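You operate a simulated robot arm through the tools that you are given. There is no shell and no other tool. Be economical: measure what you need, move in short steps, check, and stop when the job is done.

The job below is to be done with a simulated two-armed robot. You get a single attempt, and the scene is never put back.

## Task
Run a proof on the pink paper roll with the pull dial on high.
Fine: stand it in the roll well, push down the red grip lever, wind the yellow wheel. Leave the printer line's other controls alone.

The check looks at the end state, three seconds after you hand in, the way a careful person would. Anything else that was tipped, shoved, dropped, spilled or broken makes it a failure.

## Robot
Two 7-joint arms with fingered hands on one trunk, on a base that drives. Base frame: it is fixed to the floor where the robot stands at the start and does not move with it; the origin is under the middle of the robot, x ahead of it, y to its left, z up. Lengths are in m, angles in degrees, forces in N, time in s.
The left shoulder is at the start at [0.013, 0.173, 1.327], the right one opposite. With the tool pointing down near the work surface each hand reaches from about 0.36 to 0.76 m from the robot's upright axis, wherever it stands, measured 20 degrees to its own side. Places, roughly: belt dial [0.4, 1.5, 0.8]; black reset button [0.2, 1.2, 0.1]; blue drain valve [0.3, 2, 0.3]; blue roller lever [0.7, 1.6, 0.6]; cart brake pedal [0.3, 0.8, 0.1]; green lock knob [0.4, 1.7, 0.8]; ink lock knob [0.4, 1.5, 1]; ink reset button [0.4, 1.8, 1]; left brake pedal [0.3, 2.2, 0.1]; left foot wheel [0.3, 2.3, 0.1]; orange lock knob [0.4, 1.7, 0.3]; orange weight lever [0.3, 1.2, 0.7]; paper colour dial [0.4, 2, 0.8]; paper size dial [0.4, 1.2, 0.9]; printer power knob [0.4, 2, 1]; printer start button [0.4, 2.2, 1]. Payload 3.5 kg a hand.
Tool frame (each hand has its own): the origin (TCP) lies between the finger pads and is the grasp point; the fingertips stand 0.025 m ahead of it; z points along the fingers, y is the line along which they close. Largest opening 0.088 m; the body of the gripper starts 0.029 m behind the TCP. The gripper is a hand of 3 fingers: y runs from the thumb to the fingers, the wrist lies at [-0.013, -0.097, -0.162] in the tool frame, and closing takes about 1.5 s.
Orientation is that of the tool frame in the base frame, as [roll, pitch, yaw] about the fixed x, y, z axes, in that order (R = Rz(yaw) Ry(pitch) Rx(roll)). With the fingers straight down and the wrist toward the robot, the tool's x, y and z point along [0, 1, 0], [1, 0, 0] and [0, 0, -1] of the base frame.

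## Interface
- The arms move only by the tool jog_arm. It takes "left_deltas", "right_deltas" or both (then of equal length, played together; a hand with none holds still); each is a list of rows, each a list of 3 entries, a list of its own where there are three numbers: the finger opening in cm, from 0 to 8.8, then the shift along the base's x, y, z in cm, then the turn, a rotation vector about the base's x, y, z in degrees. In form: [[jaw, [x, y, z], [wx, wy, wz]], ...]. A call has 1 to 10 rows; each row is the pose to reach, as a shift and turn from the pose commanded when the call began. Rows are played at 5 a second. More than 0.05 m and 8.6 degrees between two rows, or a gripper value outside its range, and nothing of the call is played. Where a pose cannot be reached the arm comes as near as it can. A force on the tool above 40 N (or 10 N above the force at the start of the call, whichever is more), or a blocked arm, ends the call early, and 0.2 s more pass. The fingers move at their own pace (about 0.072 m/s each) and stop on an object; they squeeze with about 23 N. The grip force told is the motor's: it shows also when the fingers shut on nothing. Time passes only in rows, and 0.2 s behind the last, so rows that repeat a pose let the fingers close. The reply holds the time, the measured pose of the TCP, the force on the tool along the base axes, the opening and the grip force, in the units named above and with some noise, with the torque about the TCP (base axes, N m) and any sound that the robot's microphone picked up, and new pictures: "views" is both (left out), scene, wrist or none (wrist: the cameras of the hands that moved).
- Cameras (640 x 400 px; columns grow to the right, rows downward): "scene" is now at [0.0633, 0.0536, 1.5768]; the picture's right is [0.54, -0.84, -0.00], its down [-0.41, -0.26, -0.88] and it looks along [0.73, 0.48, -0.48] (base axes); focal length 235 px, centre (320, 200). "left" rides on the left gripper at [-0.058, -0.085, -0.099] in its tool frame; the picture's right is [-0.67, -0.35, 0.66], its down [0.69, -0.63, 0.37] and it looks along [0.29, 0.69, 0.66] (tool axes); focal length 261 px, centre (320, 200). "right" rides on the right gripper at [0.058, -0.085, -0.099] in its tool frame; the picture's right is [-0.67, 0.35, -0.66], its down [-0.69, -0.63, 0.37] and it looks along [-0.28, 0.69, 0.66] (tool axes); focal length 261 px, centre (320, 200).
- lift_body(by): slides the trunk up (or, below 0, down) by that many m; the arms and the scene camera ride with it, the base frame stays. It gives what a move gives, with no picture.
- base_move(legs): drives the robot by 1 to 6 legs, each [ahead, left, turn to the left] in m, m and degrees, along the robot's own axes; the way and the turn of a leg run together, so that a leg with both is an arc; at most 1.5 m and 180 degrees a leg. The arms and the cameras ride along, it lands a little off, and it stops where it bumps. It gives what a move gives, and a new picture of the scene camera.
- preshape(shape, hand): the hand has 3 fingers and takes this shape, open, in about a second: jaw (thumb against the fingers, like two jaws); tri (thumb and two fingers); tip (a fingertip pinch); poke (one finger out to press); point (the index stretched); flat (the hand flat); cup (the hand cupped); fist (a fist). The gripper value then closes the fingers along that shape, each until it touches; the sizes above hold for jaw. It gives what a move gives, with no picture.
- pan_tilt(pan, tilt): turns the head with the scene camera to pan (to the left, within 86 degrees either way) and tilt (down, from -29 to 69), counted from straight ahead of the robot. It gives what a move gives, and a new picture of the scene camera.
- point_at(camera, pixels): for up to 12 pixels [column, row] of the newest picture of that camera ("zoom" is the newest enlarged one), the place [x, y, z] in the base frame of the surface seen there, good to about 0.003 m, but the place of the scene camera against the robot may be out by one fixed shift of up to 0.018 m in any direction. No time passes.
- close_up(camera, box): a new picture of the part [left, top, right, bottom] of that camera's present view, enlarged. No time passes.
- close_job(): hands the job in; it is judged then, once.

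Keep the steps short. Do not move on a guess: measure, check each grasp and each placing, and mend mistakes. In all there are 80 turns and 260 pictures (those below and enlarged ones count). Leave the grippers open and the arms clear of the work at the hand-in unless told otherwise, and finish with a single line.

The tools are called after "Call:" as name(argument=value, ...) on one line, values as JSON. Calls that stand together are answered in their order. jog_arm: Moves the arms, as the interface text tells. Its arguments: {"type":"object","properties":{"left_deltas":{"type":"array"},"right_deltas":{"type":"array"},"views":{"type":"string","enum":["both","scene","wrist","none"]}},"required":[]} The other tools are called the same way: lift_body (by) slides the trunk up or down; preshape (shape, hand) gives the hand a shape; base_move (legs) drives the base; pan_tilt (pan, tilt) turns the head that bears the scene camera; point_at (camera, pixels) gives the place of the surface under pixels of a picture; close_up (camera, box) takes an enlarged picture of a part of a camera's view; close_job () hands the job in.

At the start:

```text
time_s: 0.0
left_tcp_pos: [0.368, 0.4375, 1.4715]
left_tcp_rot: [180.0, 0.0, 90.0]
left_wrist_force: [-1.2, 0.5, -0.2]
left_torque: [0.01, 0.01, -0.03]
left_opening: 0.0877
left_grasp_force: 0.0
left_shape: jaw
right_tcp_pos: [0.3382, 0.0554, 1.4713]
right_tcp_rot: [-179.9, 0.0, 89.9]
right_wrist_force: [-0.2, 0.6, 0.1]
right_torque: [-0.01, 0.0, -0.03]
right_opening: 0.0879
right_grasp_force: 0.1
right_shape: jaw
trunk travel left (down, up): [-0.4, 0.055]
robot x, y, heading: [-0.0022, -0.0018, -0.2]
head pan, tilt: [32.9, 28.5]
```

scene: 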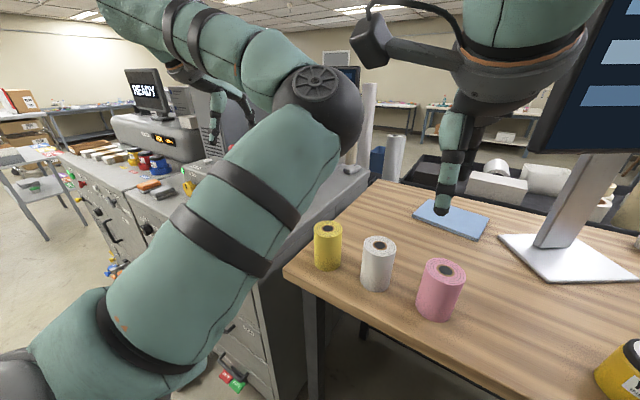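
right: 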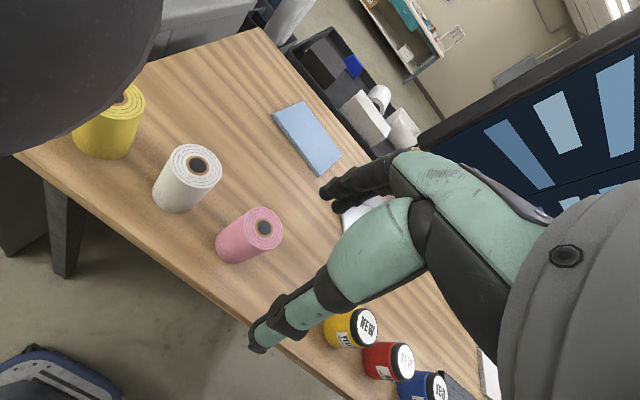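
left: 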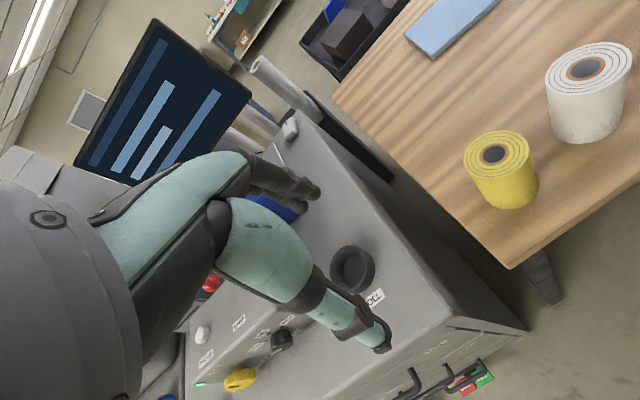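

I see the pink roll at scene (441,290), and in the left wrist view a machine with a black ring (352,268), something red (210,283) and something yellow (240,380). I'll measure these and zoom in.

Call:
point_at(camera="scene", pixels=[[445, 268], [440, 300], [437, 318], [421, 285], [463, 290], [380, 250], [328, 235], [450, 370]])

Call:
point_at(camera="left", pixels=[[352, 268], [340, 250], [372, 270], [210, 283], [240, 380], [280, 340], [202, 334], [290, 130], [270, 205]])

Call:
close_up(camera="left", box=[160, 220, 480, 400])

Call:
close_up(camera="scene", box=[40, 60, 240, 200])

```text
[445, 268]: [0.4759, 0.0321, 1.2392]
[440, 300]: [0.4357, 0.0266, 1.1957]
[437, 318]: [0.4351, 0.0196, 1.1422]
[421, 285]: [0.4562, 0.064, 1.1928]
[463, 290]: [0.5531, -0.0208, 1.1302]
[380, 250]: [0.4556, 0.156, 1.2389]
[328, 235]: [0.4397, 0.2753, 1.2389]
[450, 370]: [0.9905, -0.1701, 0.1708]
```

```text
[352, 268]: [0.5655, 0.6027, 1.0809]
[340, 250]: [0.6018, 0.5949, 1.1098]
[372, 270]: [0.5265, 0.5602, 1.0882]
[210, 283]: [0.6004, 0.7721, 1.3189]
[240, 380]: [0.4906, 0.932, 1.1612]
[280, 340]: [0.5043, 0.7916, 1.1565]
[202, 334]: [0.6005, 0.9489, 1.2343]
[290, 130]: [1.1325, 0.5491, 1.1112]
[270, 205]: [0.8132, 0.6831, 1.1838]
```

```text
2.00 times, centred on (320, 310) of left
```

zoom: 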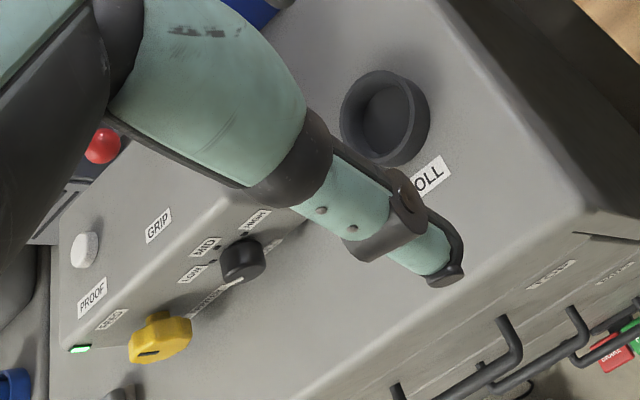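

```text
2.86 times, centred on (140, 130) of scene
```

zoom: 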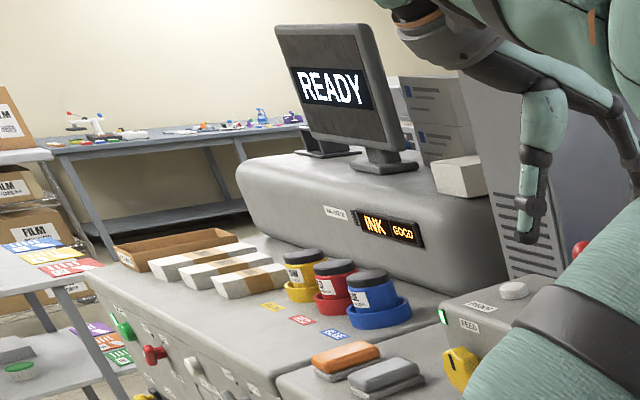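

The machine carries the PULL dial (LOW/MID/HIGH), the yellow FEED wheel, the white PROOF button, the red GRIP lever and the ROLL well. Next I'll zoom in on the pink roll for its exact size.

Call:
close_up(camera="scene", box=[380, 230, 508, 340])

Call:
close_up(camera="right", box=[140, 120, 340, 290])

Call:
point_at(camera="right", pixels=[[263, 209], [262, 247], [249, 218], [278, 238], [281, 222], [225, 245], [222, 262], [190, 240]])

```text
3.64 times, centred on (444, 285) of scene
```

zoom: 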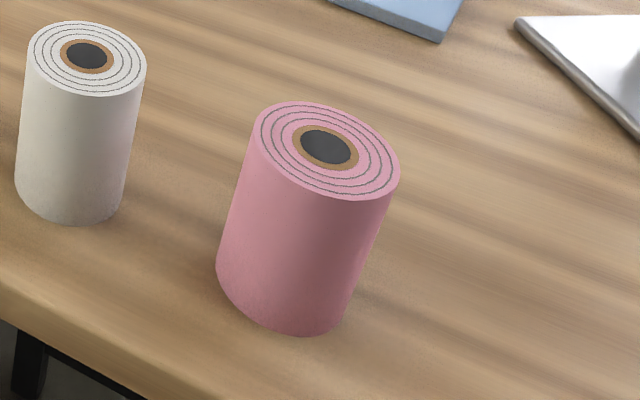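

```text
2.35 times, centred on (240, 205) of right
```

zoom: 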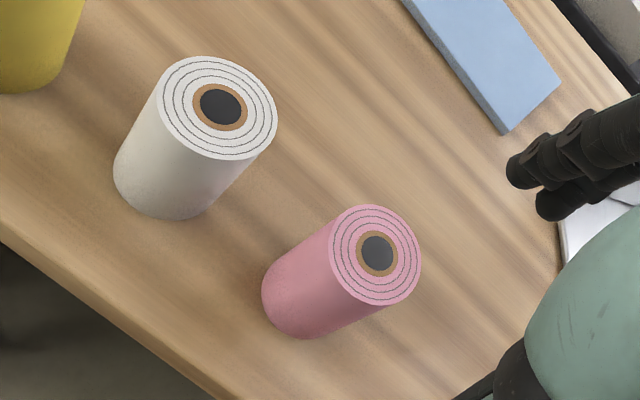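

```text
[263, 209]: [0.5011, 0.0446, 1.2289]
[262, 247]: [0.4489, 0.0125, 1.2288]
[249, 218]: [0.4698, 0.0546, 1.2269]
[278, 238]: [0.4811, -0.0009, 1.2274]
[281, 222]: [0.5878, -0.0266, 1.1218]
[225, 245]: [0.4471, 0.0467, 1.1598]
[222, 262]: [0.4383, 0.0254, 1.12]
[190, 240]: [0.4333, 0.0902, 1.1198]
```

The wrist camera puts the pink roll's centre at about (0.475, 0.028), with its top at 1.228, the table at 1.12 and a diameter of about 0.063. I'll move the right hand above it.

Call:
jog_arm(right_deltas=[[8.8, [4.5, -1, 0], [0, 0, 0]], [8.8, [9, -2, 0], [0, 0, 0]], [8.8, [13.7, -2.7, 0], [0, 0, 0]], [8.8, [13.7, -2.7, -4.5], [0, 0, 0]], [8.8, [13.7, -2.7, -9], [0, 0, 0]], [8.8, [13.7, -2.7, -13.5], [0, 0, 0]], [8.8, [13.7, -2.7, -13.5], [0, 0, 0]]])

```text
time_s: 1.6
left_tcp_pos: [0.3685, 0.4383, 1.4705]
left_tcp_rot: [179.9, 0.0, 90.0]
left_wrist_force: [0.3, -0.1, -0.8]
left_torque: [-0.03, 0.04, 0.0]
left_opening: 0.0873
left_grasp_force: 0.1
left_shape: jaw
right_tcp_pos: [0.4735, 0.0311, 1.3326]
right_tcp_rot: [-179.9, 0.0, 90.0]
right_wrist_force: [0.6, -0.4, 0.6]
right_torque: [-0.01, 0.02, 0.0]
right_opening: 0.0875
right_grasp_force: 0.0
right_shape: jaw
trunk travel left (down, up): [-0.4, 0.055]
robot x, y, heading: [0.0005, 0.0013, 0.0]
head pan, tilt: [32.9, 28.5]
```

scene: 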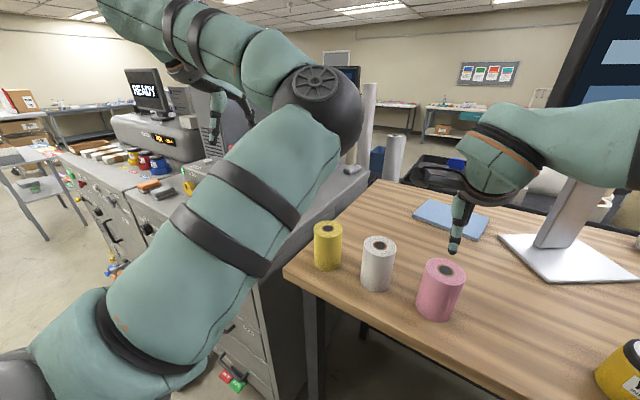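
right: 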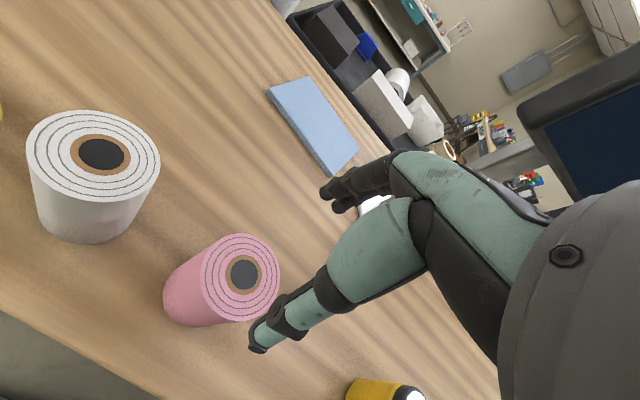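

The roll sits about under the TCP. I'll re-measure its rim from here.

Call:
point_at(camera="right", pixels=[[243, 238], [238, 316], [205, 272], [277, 282], [215, 247], [268, 308]])

```text
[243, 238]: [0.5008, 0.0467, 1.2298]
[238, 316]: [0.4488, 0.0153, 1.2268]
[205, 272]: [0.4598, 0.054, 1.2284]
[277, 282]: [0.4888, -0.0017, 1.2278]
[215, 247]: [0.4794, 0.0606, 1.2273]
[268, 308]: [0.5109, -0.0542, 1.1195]
```

The centre is about (0.4745, 0.029), so the hand is within 2 mm. I'll lower 12.4 cm and stop there to check before closing.

Call:
jog_arm(right_deltas=[[8.8, [0.1, -0.2, -4], [0, 0, 0]], [8.8, [0.1, -0.2, -8], [0, 0, 0]], [8.8, [0.1, -0.2, -10.5], [0, 0, 0]], [8.8, [0.1, -0.2, -12.4], [0, 0, 0]], [8.8, [0.1, -0.2, -12.4], [0, 0, 0]]])

```text
time_s: 2.8
left_tcp_pos: [0.368, 0.4393, 1.4718]
left_tcp_rot: [179.8, 0.0, 90.0]
left_wrist_force: [0.0, -0.2, 0.3]
left_torque: [-0.03, -0.03, 0.01]
left_opening: 0.0879
left_grasp_force: 0.1
left_shape: jaw
right_tcp_pos: [0.473, 0.028, 1.2107]
right_tcp_rot: [180.0, 0.0, 90.0]
right_wrist_force: [4.8, 1.8, 17.4]
right_torque: [0.07, -0.27, 0.02]
right_opening: 0.0878
right_grasp_force: 0.1
right_shape: jaw
trunk travel left (down, up): [-0.4, 0.055]
robot x, y, heading: [0.0017, 0.0004, -0.1]
head pan, tilt: [32.9, 28.5]
```

scene: 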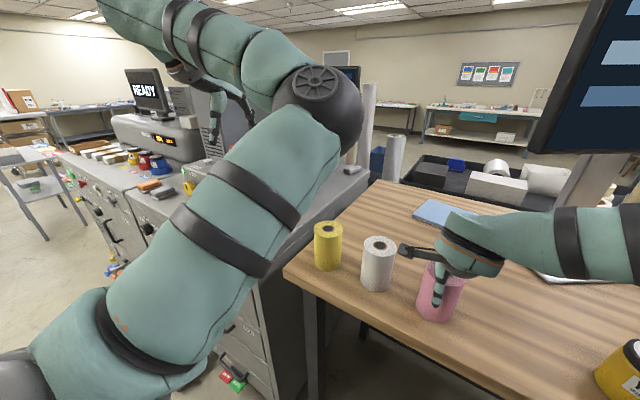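
right: 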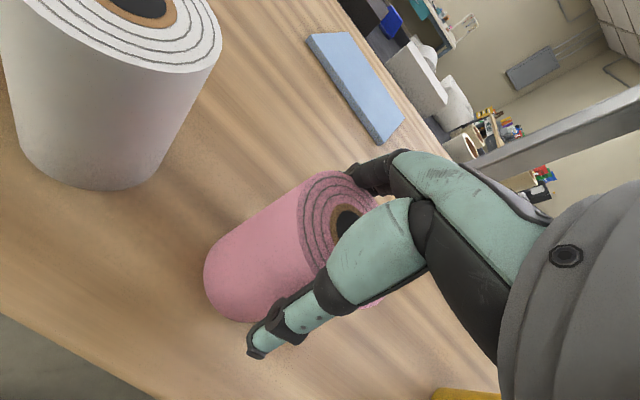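

A 17 N upward force says the palm is touching the roll's top. I'll back off 0.9 cm and then close.

Call:
jog_arm(right_deltas=[[8.8, [0, 0, 0.9], [0, 0, 0]], [8.8, [0, 0, 0.9], [0, 0, 0]], [4, [0, 0, 0.9], [0, 0, 0]], [4, [0, 0, 0.9], [0, 0, 0]], [4, [0, 0, 0.9], [0, 0, 0]], [4, [0, 0, 0.9], [0, 0, 0]], [4, [0, 0, 0.9], [0, 0, 0]], [4, [0, 0, 0.9], [0, 0, 0]]], views="wrist")

```text
time_s: 4.6
left_tcp_pos: [0.3675, 0.4391, 1.4706]
left_tcp_rot: [-179.9, 0.0, 89.9]
left_wrist_force: [-0.2, -0.4, -0.3]
left_torque: [0.0, -0.01, -0.04]
left_opening: 0.0876
left_grasp_force: 0.1
left_shape: jaw
right_tcp_pos: [0.4742, 0.0283, 1.2184]
right_tcp_rot: [-179.9, 0.0, 90.0]
right_wrist_force: [0.2, 0.5, -1.2]
right_torque: [0.02, 0.0, -0.01]
right_opening: 0.0676
right_grasp_force: 23.0
right_shape: jaw
trunk travel left (down, up): [-0.4, 0.055]
robot x, y, heading: [0.0006, -0.0004, -0.0]
head pan, tilt: [32.9, 28.5]
```

right: 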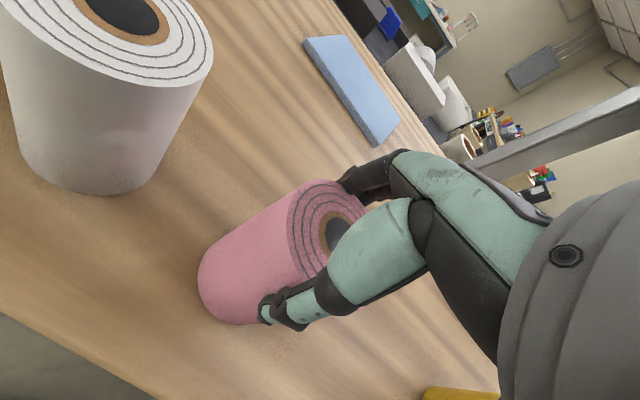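

It's held: opening 0.068, grip 23 N. I'll lift it well clear.

Call:
jog_arm(right_deltas=[[4, [0, 0, 4], [0, 0, 0]], [4, [0, 0, 8], [0, 0, 0]], [4, [0, 0, 12], [0, 0, 0]], [4, [0, 0, 16], [0, 0, 0]], [4, [0, 0, 20], [0, 0, 0]], [4, [-4, 0, 22], [0, 0, 0]], [4, [-8, 0, 22], [0, 0, 0]]])

```text
time_s: 6.2
left_tcp_pos: [0.3653, 0.4381, 1.4723]
left_tcp_rot: [179.9, -0.1, 89.9]
left_wrist_force: [0.5, 0.5, 0.1]
left_torque: [0.03, 0.01, 0.03]
left_opening: 0.0875
left_grasp_force: 0.0
left_shape: jaw
right_tcp_pos: [0.3927, 0.0255, 1.4388]
right_tcp_rot: [-180.0, -0.1, 90.0]
right_wrist_force: [-1.5, -0.2, -1.1]
right_torque: [0.04, -0.03, 0.02]
right_opening: 0.0674
right_grasp_force: 23.1
right_shape: jaw
trunk travel left (down, up): [-0.4, 0.055]
robot x, y, heading: [0.0002, 0.0006, -0.2]
head pan, tilt: [32.9, 28.5]
```

scene: 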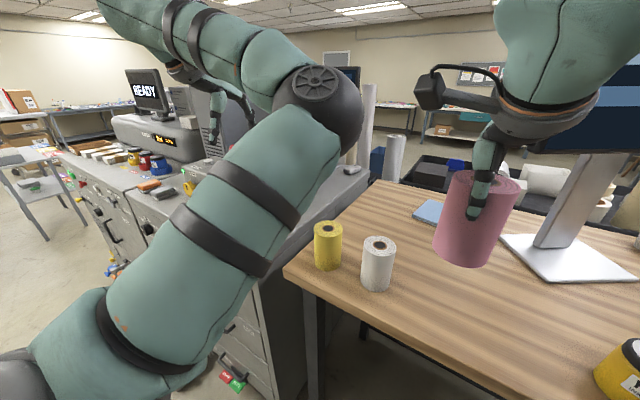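
right: 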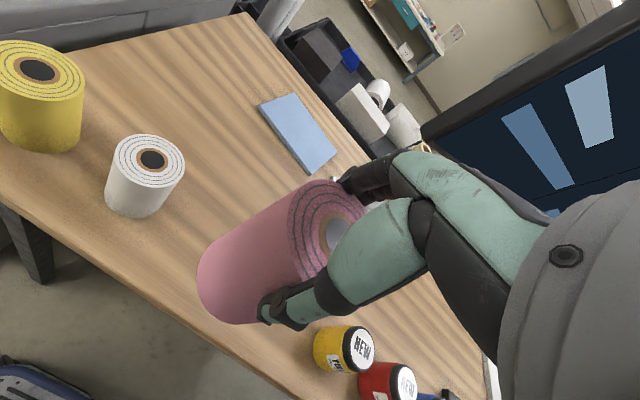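

The roll is held clear. Before driving left I'll check the floor there: look down-left, and measure the blue object on the floor in the right view (40,380).

Call:
point_at(camera="right", pixels=[[40, 380], [90, 395], [40, 320]])

Call:
pan_tilt(pan=80, tilt=50)

```text
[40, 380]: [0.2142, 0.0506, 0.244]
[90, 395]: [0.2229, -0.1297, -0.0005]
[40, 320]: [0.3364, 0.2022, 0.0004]
```

```text
time_s: 7.3
left_tcp_pos: [0.368, 0.4382, 1.4711]
left_tcp_rot: [179.9, 0.0, 90.0]
left_wrist_force: [0.3, -0.3, -0.2]
left_torque: [0.01, -0.01, -0.04]
left_opening: 0.0877
left_grasp_force: 0.1
left_shape: jaw
right_tcp_pos: [0.3961, 0.0265, 1.4387]
right_tcp_rot: [-179.9, -0.1, 90.0]
right_wrist_force: [0.7, 0.4, -2.9]
right_torque: [0.03, 0.01, -0.01]
right_opening: 0.067
right_grasp_force: 22.8
right_shape: jaw
trunk travel left (down, up): [-0.4, 0.055]
robot x, y, heading: [-0.0018, -0.0022, -0.0]
head pan, tilt: [80.0, 50.0]
```

scene: 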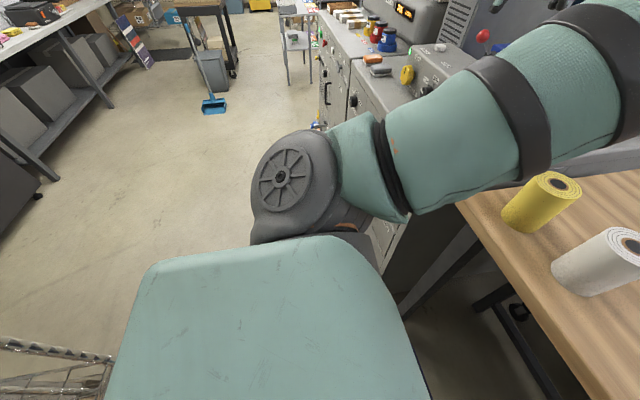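

The blue thing is the robot's own base (front at about x 0.22), and the floor on the left is open. I'll back up 8 cm to clear the pedals, then go left 0.70 m.

Call:
base_move(legs=[[-0.08, 0, 0], [0, 0.35, 0], [0, 0.35, 0]])

Call:
pan_tilt(pan=0, tilt=35)

```text
time_s: 12.2
left_tcp_pos: [0.2854, 1.1487, 1.4722]
left_tcp_rot: [180.0, -0.2, 90.4]
left_wrist_force: [0.2, 0.4, -0.2]
left_torque: [0.03, -0.01, 0.0]
left_opening: 0.0876
left_grasp_force: 0.0
left_shape: jaw
right_tcp_pos: [0.3138, 0.7359, 1.4384]
right_tcp_rot: [-179.9, -0.2, 90.3]
right_wrist_force: [-1.0, 0.0, -2.1]
right_torque: [0.01, -0.02, 0.0]
right_opening: 0.0671
right_grasp_force: 23.0
right_shape: jaw
trunk travel left (down, up): [-0.4, 0.055]
robot x, y, heading: [-0.0803, 0.7123, 0.2]
head pan, tilt: [80.0, 50.0]
```

scene: 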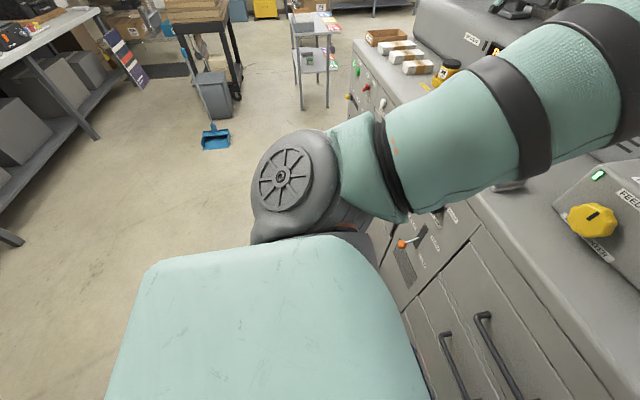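

```text
time_s: 13.7
left_tcp_pos: [0.2856, 1.1516, 1.4707]
left_tcp_rot: [180.0, 0.0, 90.3]
left_wrist_force: [-0.2, 0.2, 0.9]
left_torque: [0.02, 0.01, -0.01]
left_opening: 0.0879
left_grasp_force: 0.1
left_shape: jaw
right_tcp_pos: [0.3146, 0.7383, 1.4388]
right_tcp_rot: [-179.9, -0.1, 90.3]
right_wrist_force: [0.1, 0.0, -2.0]
right_torque: [0.02, 0.0, 0.01]
right_opening: 0.0672
right_grasp_force: 23.3
right_shape: jaw
trunk travel left (down, up): [-0.4, 0.055]
robot x, y, heading: [-0.0799, 0.7128, 0.3]
head pan, tilt: [0.0, 35.0]
```

scene: 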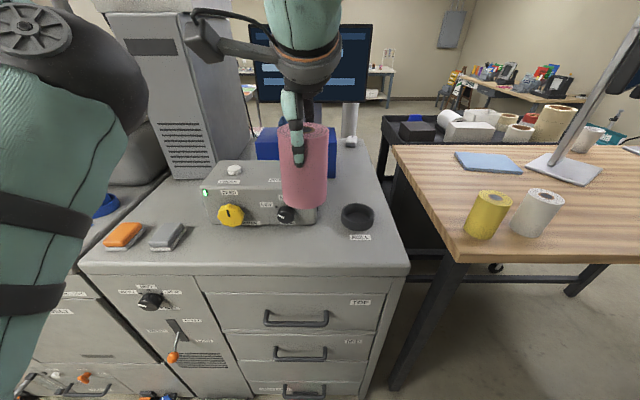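

Good view: box with FEED wheel (230,215), PULL dial (287,214), PROOF (234,170), and well at (357,217). I'll shift the right hand toward the well, moving right first and then forward, keeping it high.

Call:
jog_arm(right_deltas=[[4, [0, -4.5, 0], [0, 0, 0]], [4, [0, -9, 0], [0, 0, 0]], [4, [0, -13, 0], [0, 0, 0]], [4, [4, -13, 0], [0, 0, 0]], [4, [8, -13, 0], [0, 0, 0]], [4, [12, -13, 0], [0, 0, 0]], [4, [12, -13, 0], [0, 0, 0]]])

```text
time_s: 15.3
left_tcp_pos: [0.2861, 1.1504, 1.4709]
left_tcp_rot: [179.9, 0.0, 90.4]
left_wrist_force: [0.2, 0.2, -1.0]
left_torque: [0.0, 0.01, -0.04]
left_opening: 0.0878
left_grasp_force: 0.1
left_shape: jaw
right_tcp_pos: [0.4331, 0.6086, 1.439]
right_tcp_rot: [-179.9, -0.1, 90.3]
right_wrist_force: [0.3, 0.3, -2.0]
right_torque: [0.0, 0.01, -0.02]
right_opening: 0.0676
right_grasp_force: 22.8
right_shape: jaw
trunk travel left (down, up): [-0.4, 0.055]
robot x, y, heading: [-0.0812, 0.7089, 0.1]
head pan, tilt: [0.0, 35.0]
```

scene: 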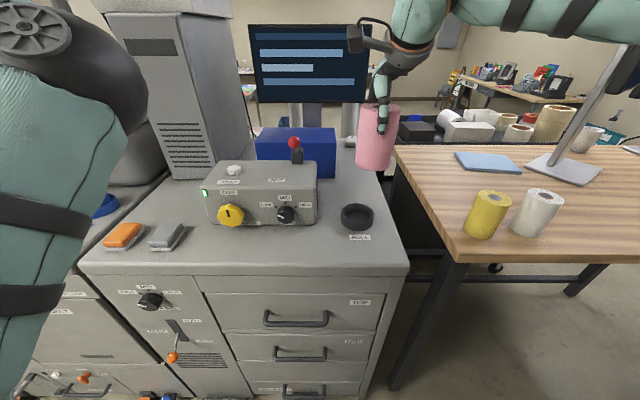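
right: 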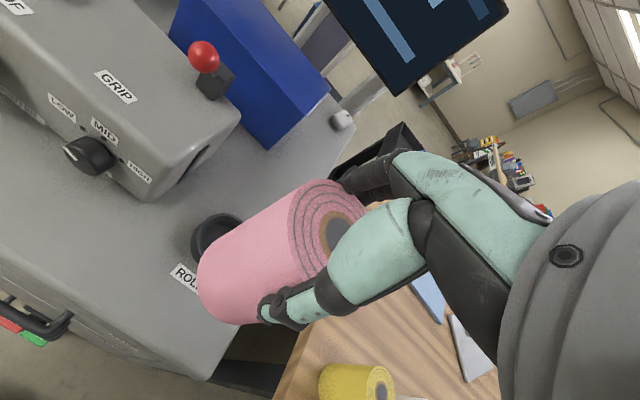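

Now measure the well's rim in the scene view, and zoom in on the well and the control box.

Call:
close_up(camera="scene", box=[325, 190, 389, 240])

Call:
close_up(camera="scene", box=[190, 125, 340, 240])

Call:
point_at(camera="right", pixels=[[216, 213], [192, 238], [240, 222], [196, 262], [215, 240], [203, 56], [89, 154], [215, 82], [116, 86], [240, 113], [170, 199]])

Call:
point_at(camera="scene", pixels=[[357, 205], [357, 228], [341, 216], [373, 216], [357, 217], [295, 143], [284, 215], [230, 215], [234, 169], [299, 157]])

```text
8.00 times, centred on (357, 215) of scene
```

zoom: 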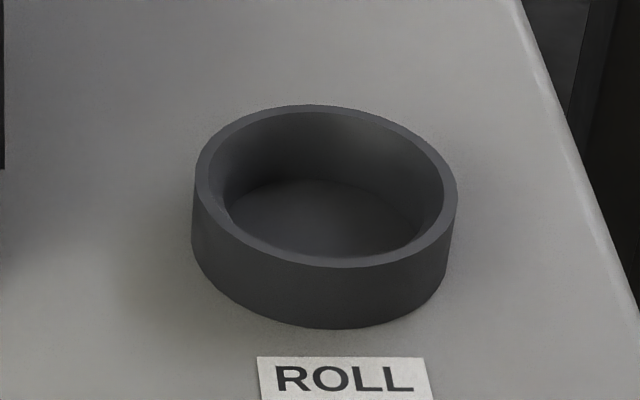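

```text
3.48 times, centred on (265, 182) of scene
```

zoom: 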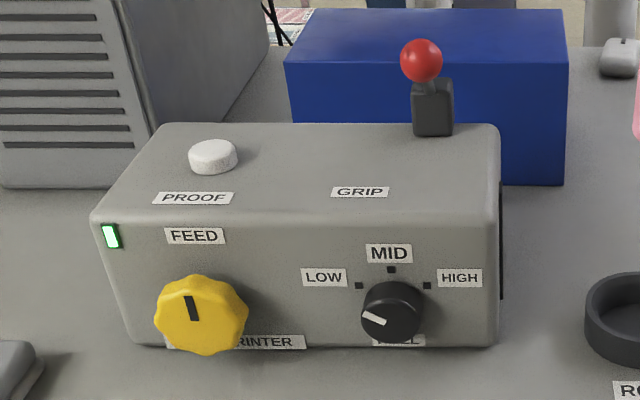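

```text
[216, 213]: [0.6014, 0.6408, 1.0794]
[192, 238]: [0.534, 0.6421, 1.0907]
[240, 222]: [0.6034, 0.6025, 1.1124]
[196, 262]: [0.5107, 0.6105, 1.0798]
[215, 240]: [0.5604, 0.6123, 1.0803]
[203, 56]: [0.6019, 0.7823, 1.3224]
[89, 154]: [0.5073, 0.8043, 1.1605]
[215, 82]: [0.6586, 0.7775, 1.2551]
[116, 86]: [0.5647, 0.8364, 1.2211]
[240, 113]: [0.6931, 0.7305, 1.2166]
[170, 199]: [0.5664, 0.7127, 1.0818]
```

```text
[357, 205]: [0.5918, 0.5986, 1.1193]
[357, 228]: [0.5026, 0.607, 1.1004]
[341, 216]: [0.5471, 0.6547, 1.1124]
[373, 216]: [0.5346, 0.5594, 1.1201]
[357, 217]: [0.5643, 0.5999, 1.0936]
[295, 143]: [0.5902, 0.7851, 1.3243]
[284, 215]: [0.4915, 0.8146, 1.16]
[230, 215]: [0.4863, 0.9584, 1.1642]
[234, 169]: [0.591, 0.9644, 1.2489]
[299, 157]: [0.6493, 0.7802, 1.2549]
```

Dial pointer now sits left of LOW; it needs to turn clockwise to HIGH. First the well: I'll zoom on its visible arc in the right wrist view and fit the rim.

Call:
close_up(camera="right", box=[176, 200, 256, 250])

```text
8.00 times, centred on (216, 225) of right
```

zoom: 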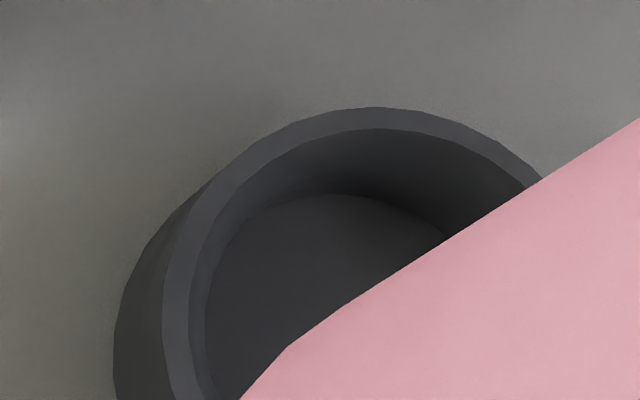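

Call:
point_at(camera="zoom", pixels=[[178, 330], [176, 300], [193, 250], [225, 195], [275, 148], [330, 122], [380, 118], [430, 126], [480, 145], [520, 170]])

Call:
close_up(camera="scene", box=[325, 190, 389, 240])

Call:
point_at(camera="zoom", pixels=[[313, 108], [340, 261], [205, 180], [450, 205], [235, 130], [420, 150], [250, 240], [430, 235], [320, 230]])

```text
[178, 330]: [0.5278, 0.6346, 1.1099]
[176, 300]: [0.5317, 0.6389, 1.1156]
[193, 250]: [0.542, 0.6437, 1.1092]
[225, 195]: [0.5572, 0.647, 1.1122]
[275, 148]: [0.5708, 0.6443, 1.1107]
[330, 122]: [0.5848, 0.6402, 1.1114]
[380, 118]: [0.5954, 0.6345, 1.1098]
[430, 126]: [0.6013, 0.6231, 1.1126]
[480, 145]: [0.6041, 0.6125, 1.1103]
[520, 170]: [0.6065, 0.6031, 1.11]
```

```text
8.00 times, centred on (357, 215) of scene
```

zoom: 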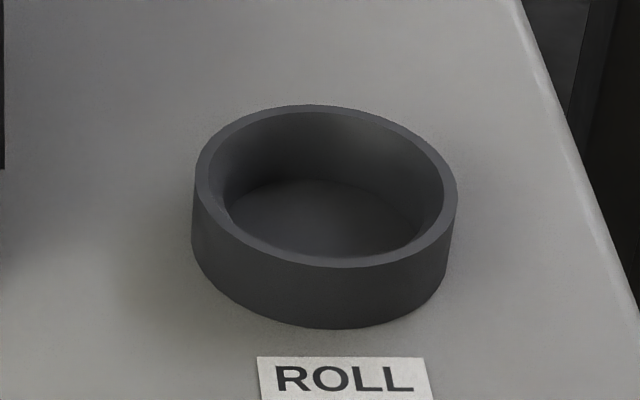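

```text
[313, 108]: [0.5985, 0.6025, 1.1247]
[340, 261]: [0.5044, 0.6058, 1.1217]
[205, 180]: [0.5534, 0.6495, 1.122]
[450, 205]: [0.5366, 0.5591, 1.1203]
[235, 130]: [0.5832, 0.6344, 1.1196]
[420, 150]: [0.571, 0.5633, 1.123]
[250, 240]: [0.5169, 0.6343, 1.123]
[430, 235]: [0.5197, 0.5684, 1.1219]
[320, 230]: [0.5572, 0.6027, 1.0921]
```

The well's centre is about (0.561, 0.602), rim at z 1.111, floor at 1.080; the scene camera reads about (−0.010, +0.002, +0.011) off. I'll move over it and down until the roll's bottom is about 3 cm above the rim.

Call:
jog_arm(right_deltas=[[4, [4.3, -0.3, 0], [0, 0, 0]], [4, [8.6, -0.5, 0], [0, 0, 0]], [4, [12.8, -0.7, 0], [0, 0, 0]], [4, [12.8, -0.7, -4], [0, 0, 0]], [4, [12.8, -0.7, -8], [0, 0, 0]], [4, [12.8, -0.7, -12], [0, 0, 0]], [4, [12.8, -0.7, -16], [0, 0, 0]], [4, [12.8, -0.7, -19.5], [0, 0, 0]], [4, [12.8, -0.7, -19.5], [0, 0, 0]]])

```text
time_s: 17.3
left_tcp_pos: [0.2851, 1.1515, 1.4705]
left_tcp_rot: [-179.9, 0.1, 90.4]
left_wrist_force: [-0.3, -0.5, 0.0]
left_torque: [-0.03, -0.01, -0.02]
left_opening: 0.0877
left_grasp_force: 0.0
left_shape: jaw
right_tcp_pos: [0.5618, 0.601, 1.245]
right_tcp_rot: [-180.0, 0.0, 90.3]
right_wrist_force: [0.2, 0.2, -2.1]
right_torque: [-0.02, 0.02, 0.04]
right_opening: 0.067
right_grasp_force: 23.0
right_shape: jaw
right hand out of reach, approached as far as the arm can: row 3
trunk travel left (down, up): [-0.4, 0.055]
robot x, y, heading: [-0.0806, 0.7129, 0.1]
head pan, tilt: [0.0, 35.0]
```

scene: 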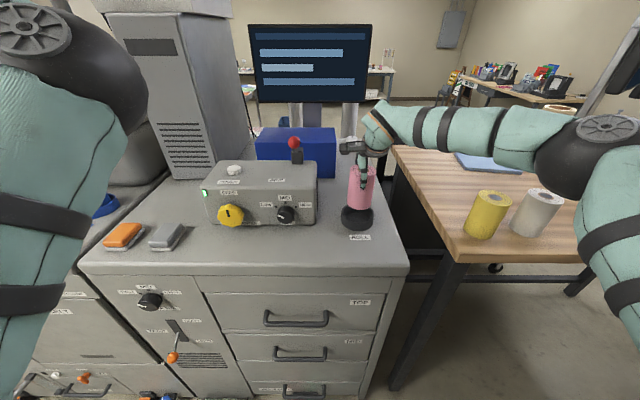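
right: 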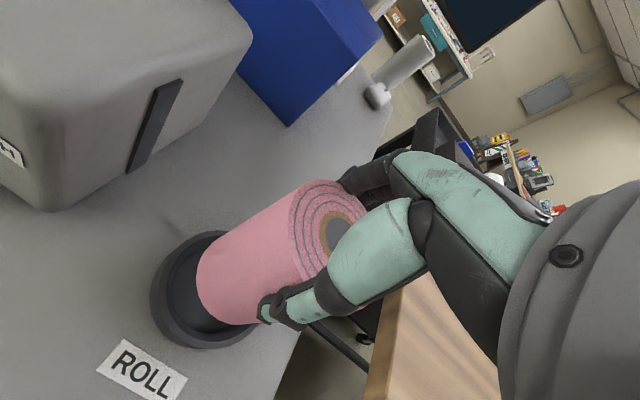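

The pose is over the well centre and the view agrees. I'll lower until it touches the floor of the well (about 6.7 cm).

Call:
jog_arm(right_deltas=[[4, [0, 0.1, -3], [0, 0, 0]], [4, [0, 0.1, -5], [0, 0, 0]], [4, [0, 0.1, -6.2], [0, 0, 0]], [4, [0, 0.1, -6.7], [0, 0, 0]], [4, [0, 0.1, -6.7], [0, 0, 0]]])

```text
time_s: 18.5
left_tcp_pos: [0.2839, 1.1515, 1.4724]
left_tcp_rot: [179.9, 0.1, 90.3]
left_wrist_force: [0.9, -0.7, 0.1]
left_torque: [0.04, -0.01, -0.03]
left_opening: 0.0878
left_grasp_force: 0.1
left_shape: jaw
right_tcp_pos: [0.5598, 0.6037, 1.1791]
right_tcp_rot: [179.9, 0.0, 90.3]
right_wrist_force: [-1.6, 2.0, 11.5]
right_torque: [-0.05, -0.27, 0.03]
right_opening: 0.067
right_grasp_force: 23.1
right_shape: jaw
trunk travel left (down, up): [-0.4, 0.055]
robot x, y, heading: [-0.0828, 0.7111, 0.4]
head pan, tilt: [0.0, 35.0]
```

scene: 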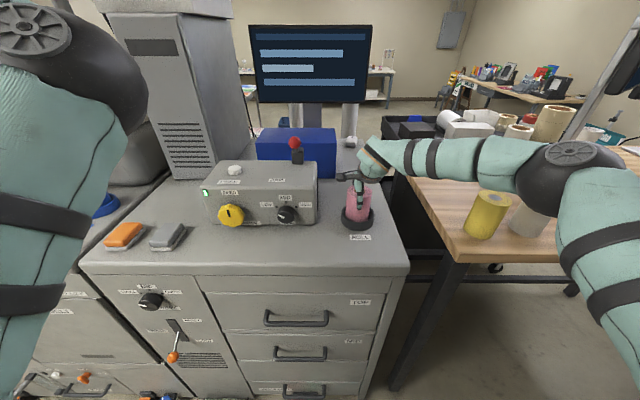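
right: 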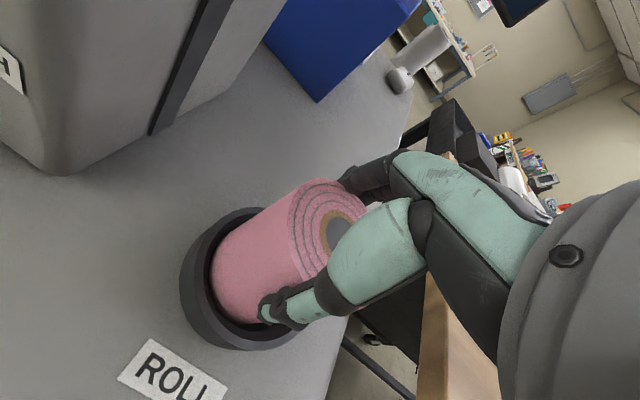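

The roll is on the well floor (11 N up, z 1.179). I'll ease off, open, then rise straight up.

Call:
jog_arm(right_deltas=[[4, [0, 0, 0.3], [0, 0, 0]], [8.8, [0, 0, 0.3], [0, 0, 0]], [8.8, [0, 0, 0.3], [0, 0, 0]], [8.8, [0, 0, 0.3], [0, 0, 0]], [8.8, [0, 0, 3], [0, 0, 0]], [8.8, [0, 0, 7], [0, 0, 0]], [8.8, [0, 0, 11], [0, 0, 0]], [8.8, [0, 0, 15], [0, 0, 0]], [8.8, [-4, 0, 19], [0, 0, 0]], [8.8, [-8, 0, 21], [0, 0, 0]]])

Call:
close_up(camera="scene", box=[190, 125, 390, 250])

```text
refused: row 9 steps farther than a row can; nothing moved
```

```text
3.20 times, centred on (290, 188) of scene
```

zoom: 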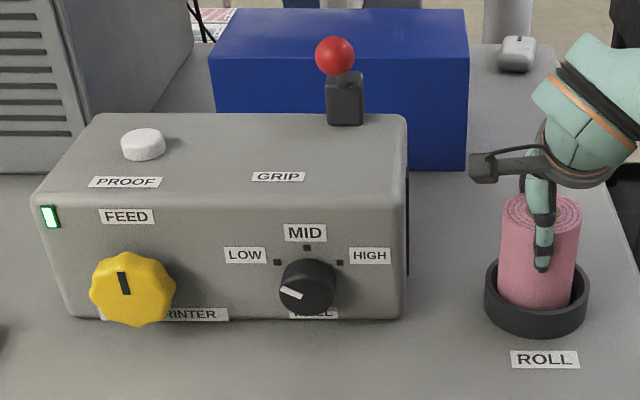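

One row's step was too long, so nothing moved. I'll send it again with shorter steps.

Call:
jog_arm(right_deltas=[[4, [0, 0, 0.3], [0, 0, 0]], [8.8, [0, 0, 0.3], [0, 0, 0]], [8.8, [0, 0, 0.3], [0, 0, 0]], [8.8, [0, 0, 0.3], [0, 0, 0]], [8.8, [0, 0, 3], [0, 0, 0]], [8.8, [0, 0, 7], [0, 0, 0]], [8.8, [0, 0, 11], [0, 0, 0]], [8.8, [0, 0, 15], [0, 0, 0]], [8.8, [0, 0, 19], [0, 0, 0]], [8.8, [-4, 0, 21], [0, 0, 0]]])

```text
time_s: 20.7
left_tcp_pos: [0.2835, 1.1503, 1.4715]
left_tcp_rot: [179.9, -0.1, 90.3]
left_wrist_force: [-0.1, 0.6, -0.8]
left_torque: [0.01, 0.01, -0.02]
left_opening: 0.0875
left_grasp_force: 0.0
left_shape: jaw
right_tcp_pos: [0.5205, 0.6008, 1.3861]
right_tcp_rot: [-179.9, 0.0, 90.2]
right_wrist_force: [0.1, -0.4, 0.0]
right_torque: [0.04, -0.04, -0.01]
right_opening: 0.0877
right_grasp_force: 0.0
right_shape: jaw
trunk travel left (down, up): [-0.4, 0.055]
robot x, y, heading: [-0.0777, 0.7091, 0.8]
head pan, tilt: [0.0, 35.0]
```

scene: 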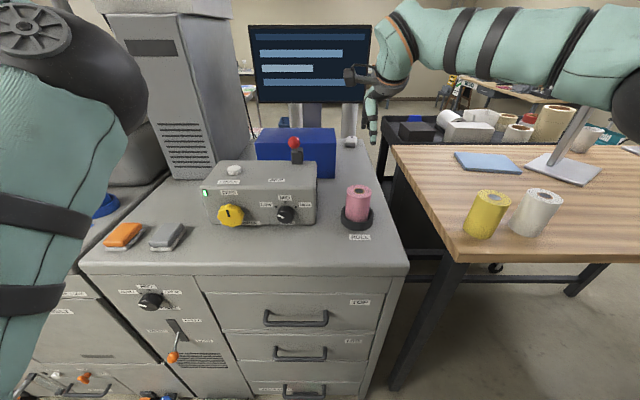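
right: 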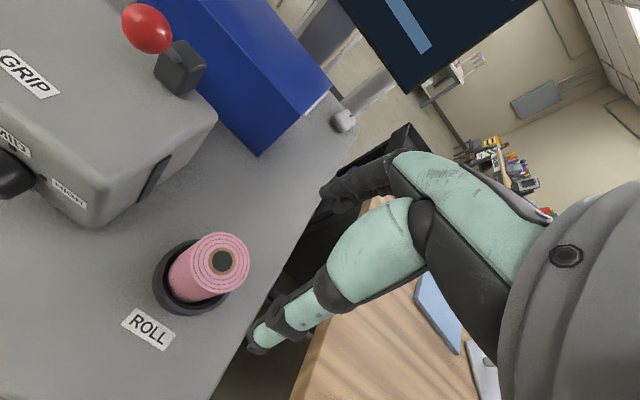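

The roll stands upright in the well. Now the lever: zoom in on its side from the right camera.

Call:
close_up(camera="right", box=[90, 0, 230, 110])

Call:
point_at(camera="right", pixels=[[150, 10], [146, 25], [130, 20], [150, 45], [170, 44], [178, 50], [165, 65], [190, 62], [185, 85], [195, 95], [100, 110], [170, 120]])

```text
3.64 times, centred on (160, 55) of right
```

zoom: 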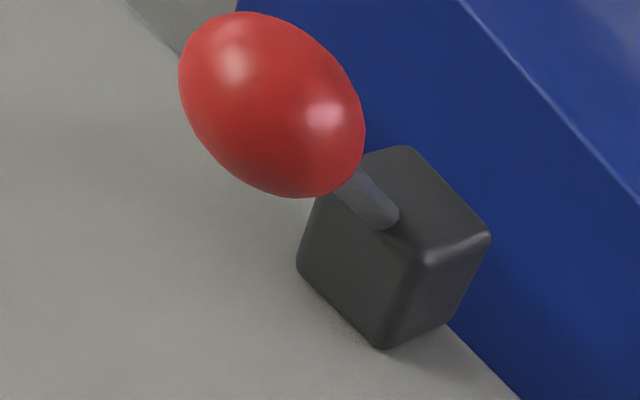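

```text
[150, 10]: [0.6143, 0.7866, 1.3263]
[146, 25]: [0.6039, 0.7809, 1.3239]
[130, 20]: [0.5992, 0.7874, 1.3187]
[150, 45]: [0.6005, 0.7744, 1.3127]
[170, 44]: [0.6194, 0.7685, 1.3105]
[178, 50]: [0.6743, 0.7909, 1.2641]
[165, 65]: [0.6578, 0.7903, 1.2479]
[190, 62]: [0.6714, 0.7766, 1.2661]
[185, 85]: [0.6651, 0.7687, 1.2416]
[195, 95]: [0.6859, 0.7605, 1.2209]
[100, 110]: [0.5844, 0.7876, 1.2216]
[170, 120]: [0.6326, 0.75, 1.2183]
```

Ball centre is about (0.614, 0.780, 1.313), top about 1.327, and its stem leans back to a block at (0.67, 0.777). I'll use the left hand closed and tilted 30° forward, pushing from above. First I'll bring it near (still high) while the right hand retracts.

Call:
jog_arm(left_deltas=[[0, [0, -4.8, 0], [0, -8, 0]], [0, [0, -9.6, 0], [0, -16, 0]], [0, [0, -14.4, 0], [0, -24, 0]], [0, [2, -18.8, 0], [0, -30, 0]], [0, [5, -22.5, 0], [0, -30, 0]], [0, [8, -26.2, 0], [0, -30, 0]], [0, [11, -30, 0], [0, -30, 0]], [0, [14.5, -33.2, 0], [0, -30, 0]], [0, [18, -36, 0], [0, -30, 0]], [0, [22, -37, 0], [0, -30, 0]]], right_deltas=[[8.8, [-4, 0, 0], [0, 0, 0]], [8.8, [-8, -2, 0], [0, 0, 0]], [8.8, [-12, -4, 0], [0, 0, 0]], [8.8, [-16, -6, 0], [0, 0, 0]], [8.8, [-19, -8, 0], [0, 0, 0]], [8.8, [-19, -12, 0], [0, 0, 0]], [8.8, [-19, -12, 0], [0, 0, 0]], [8.8, [-19, -12, 0], [0, 0, 0]], [8.8, [-19, -12, 0], [0, 0, 0]], [8.8, [-19, -12, 0], [0, 0, 0]]])

```text
time_s: 21.6
left_tcp_pos: [0.2672, 1.0664, 1.4762]
left_tcp_rot: [153.3, 5.5, 99.5]
left_wrist_force: [-0.1, -0.1, -0.1]
left_torque: [-0.02, 0.0, 0.0]
left_opening: 0.0
left_grasp_force: 10.4
left_shape: jaw
right_tcp_pos: [0.3934, 0.562, 1.3896]
right_tcp_rot: [-179.9, -0.2, 90.2]
right_wrist_force: [0.0, 0.0, 0.5]
right_torque: [0.01, 0.0, -0.01]
right_opening: 0.088
right_grasp_force: 0.2
right_shape: jaw
trunk travel left (down, up): [-0.4, 0.055]
robot x, y, heading: [-0.0791, 0.7116, 0.5]
head pan, tilt: [0.0, 35.0]
stopped in row 4 (left hand): the arm was blocked; the commanded pose is now the measured one
```

scene: 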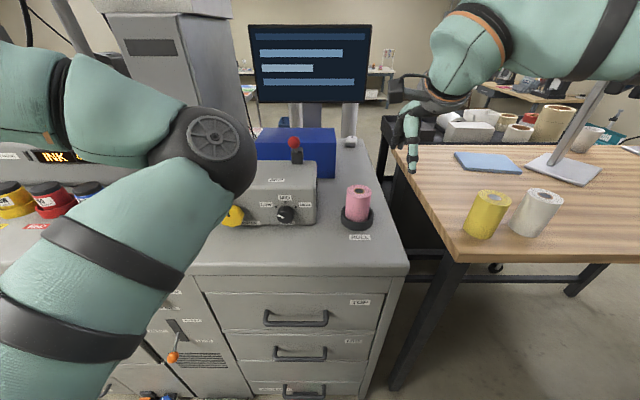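
right: 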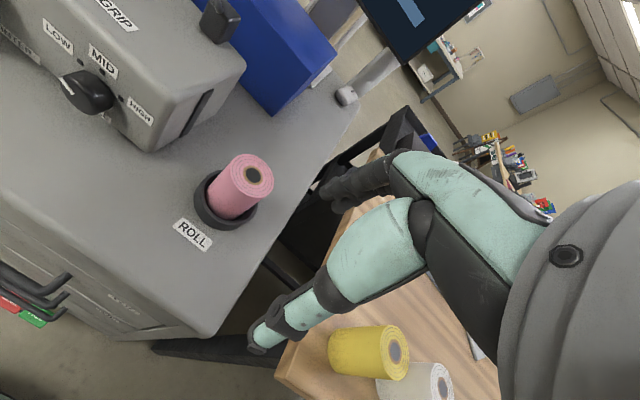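
left: 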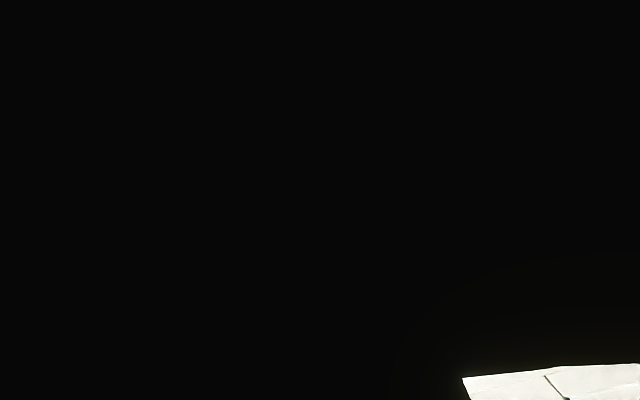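

The left arm got folded too close to its own body. I'll straighten the arm forward first.

Call:
jog_arm(left_deltas=[[0, [3, 2, 0], [0, 0, 0]], [0, [7, 2, 0], [0, 0, 0]], [0, [11, 1, 0], [0, 0, 0]], [0, [15, 0, 0], [0, 0, 0]], [0, [19, -2, 0], [0, 0, 0]], [0, [19, -2, 0], [0, 0, 0]]])

```text
time_s: 23.0
left_tcp_pos: [0.4623, 1.0449, 1.4785]
left_tcp_rot: [153.2, 5.3, 99.5]
left_wrist_force: [-0.4, -0.2, -0.5]
left_torque: [-0.01, 0.0, -0.02]
left_opening: 0.0
left_grasp_force: 22.7
left_shape: jaw
right_tcp_pos: [0.3952, 0.5613, 1.3889]
right_tcp_rot: [-180.0, -0.1, 90.2]
right_wrist_force: [0.0, 0.9, 0.3]
right_torque: [-0.02, 0.02, -0.03]
right_opening: 0.0877
right_grasp_force: 0.0
right_shape: jaw
trunk travel left (down, up): [-0.4, 0.055]
robot x, y, heading: [-0.081, 0.7085, 0.4]
head pan, tilt: [0.0, 35.0]
```

scene: 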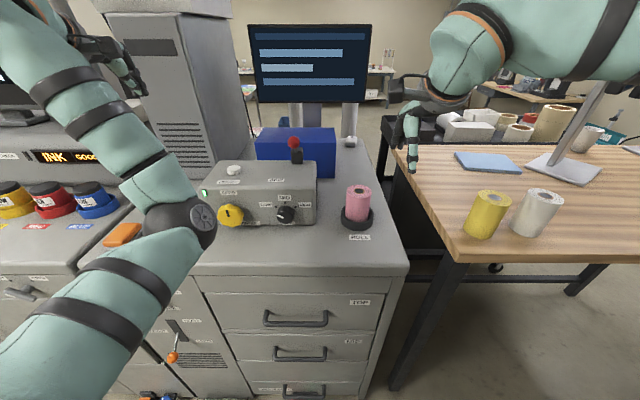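
left: 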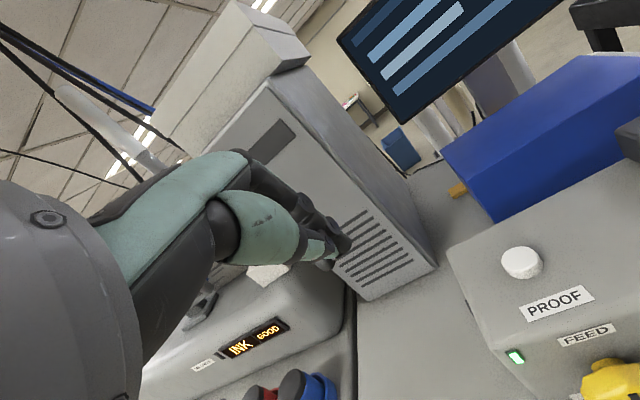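

Good posture now. I'll correct the 12° wrist twist and move over the lever ball, staying high.

Call:
jog_arm(left_deltas=[[0, [0, -4.5, 0], [1.9, 0, -3.6]], [0, [1, -9, 0], [3.7, 0, -7.2]], [0, [3, -13, 0], [5.5, 0, -10.7]], [0, [5, -17, 0], [5.5, 0, -10.7]], [0, [7, -21, 0], [5.5, 0, -10.7]], [0, [9.5, -24.5, 0], [5.5, 0, -10.7]], [0, [12, -26.5, 0], [5.5, 0, -10.7]], [0, [13.8, -26.5, -3], [5.5, 0, -10.7]], [0, [13.8, -26.5, -6], [5.5, 0, -10.7]], [0, [13.8, -26.5, -6], [5.5, 0, -10.7]]])

```text
time_s: 25.2
left_tcp_pos: [0.598, 0.7932, 1.4175]
left_tcp_rot: [152.7, 0.0, 89.7]
left_wrist_force: [0.6, -0.7, -1.0]
left_torque: [0.04, 0.03, 0.01]
left_opening: 0.0001
left_grasp_force: 23.6
left_shape: jaw
right_tcp_pos: [0.3956, 0.5629, 1.3886]
right_tcp_rot: [-179.8, -0.1, 90.2]
right_wrist_force: [0.0, 0.1, 0.3]
right_torque: [-0.01, 0.02, 0.01]
right_opening: 0.0881
right_grasp_force: 0.1
right_shape: jaw
trunk travel left (down, up): [-0.4, 0.055]
robot x, y, heading: [-0.081, 0.7097, 0.3]
head pan, tilt: [0.0, 35.0]
```

scene: 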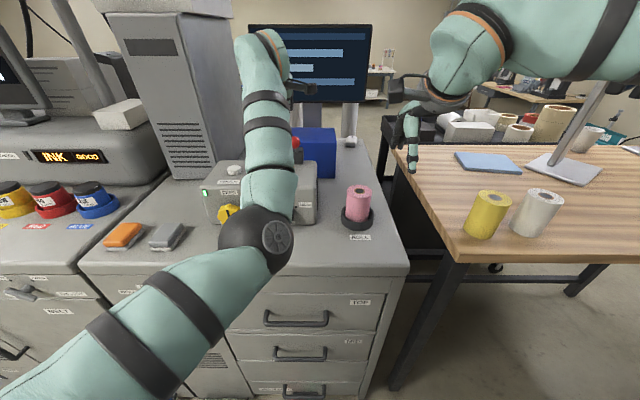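
left: 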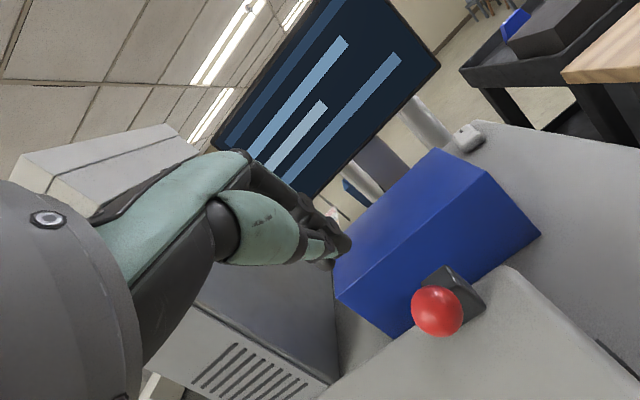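

TCP y reads 0.793, so I'll re-measure the ball from the left camera.

Call:
point_at(camera="left", pixels=[[437, 311], [437, 289], [415, 311], [460, 311], [437, 334], [345, 248]])

```text
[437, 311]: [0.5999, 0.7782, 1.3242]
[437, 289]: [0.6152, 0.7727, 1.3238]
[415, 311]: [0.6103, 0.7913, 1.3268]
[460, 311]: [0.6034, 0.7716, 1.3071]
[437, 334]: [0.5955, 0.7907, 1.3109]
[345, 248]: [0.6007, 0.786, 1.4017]
```

Ball centre is about (0.609, 0.781, 1.312), and my tip is near (0.610, 0.793, 1.395). I'll align y, go down onto the ball, and push along its arc (down and toward the robot).

Call:
jog_arm(left_deltas=[[0, [0.4, -1.3, 0], [0, 0, 0]], [0, [0.4, -1.3, -3.5], [0, 0, 0]], [0, [0.4, -1.3, -6], [0, 0, 0]], [0, [0, -1.3, -7.5], [0, 0, 0]], [0, [-0.8, -1.3, -8.7], [0, 0, 0]], [0, [-1.5, -1.3, -10], [0, 0, 0]], [0, [-1.5, -1.3, -10], [0, 0, 0]]])

```text
time_s: 27.0
left_tcp_pos: [0.5946, 0.8168, 1.3303]
left_tcp_rot: [151.6, -1.0, 93.0]
left_wrist_force: [-0.2, 0.3, 0.3]
left_torque: [0.02, 0.03, 0.02]
left_opening: 0.0001
left_grasp_force: 22.8
left_shape: jaw
right_tcp_pos: [0.3958, 0.5619, 1.3879]
right_tcp_rot: [-179.9, -0.1, 90.1]
right_wrist_force: [0.1, -0.2, -0.5]
right_torque: [0.0, 0.0, 0.01]
right_opening: 0.088
right_grasp_force: 0.0
right_shape: jaw
trunk travel left (down, up): [-0.4, 0.055]
robot x, y, heading: [-0.0838, 0.7115, 0.4]
head pan, tilt: [0.0, 35.0]
stopped in row 7 (left hand): the arm was blocked; the commanded pose is now the measured one
```

scene: 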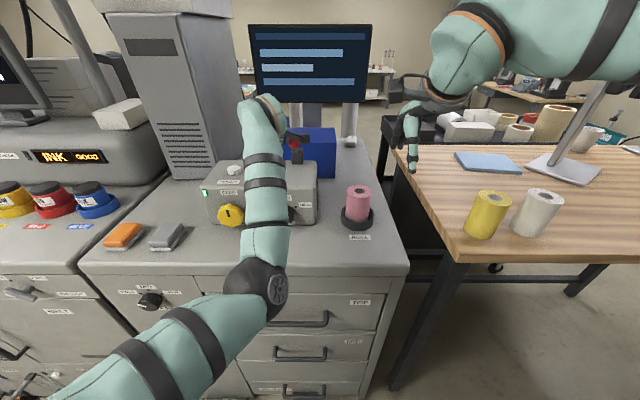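
left: 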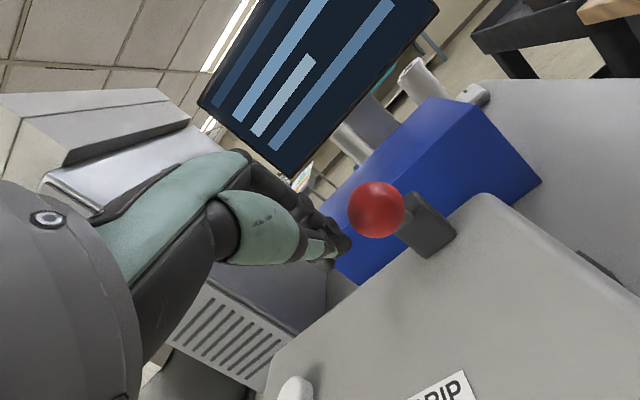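

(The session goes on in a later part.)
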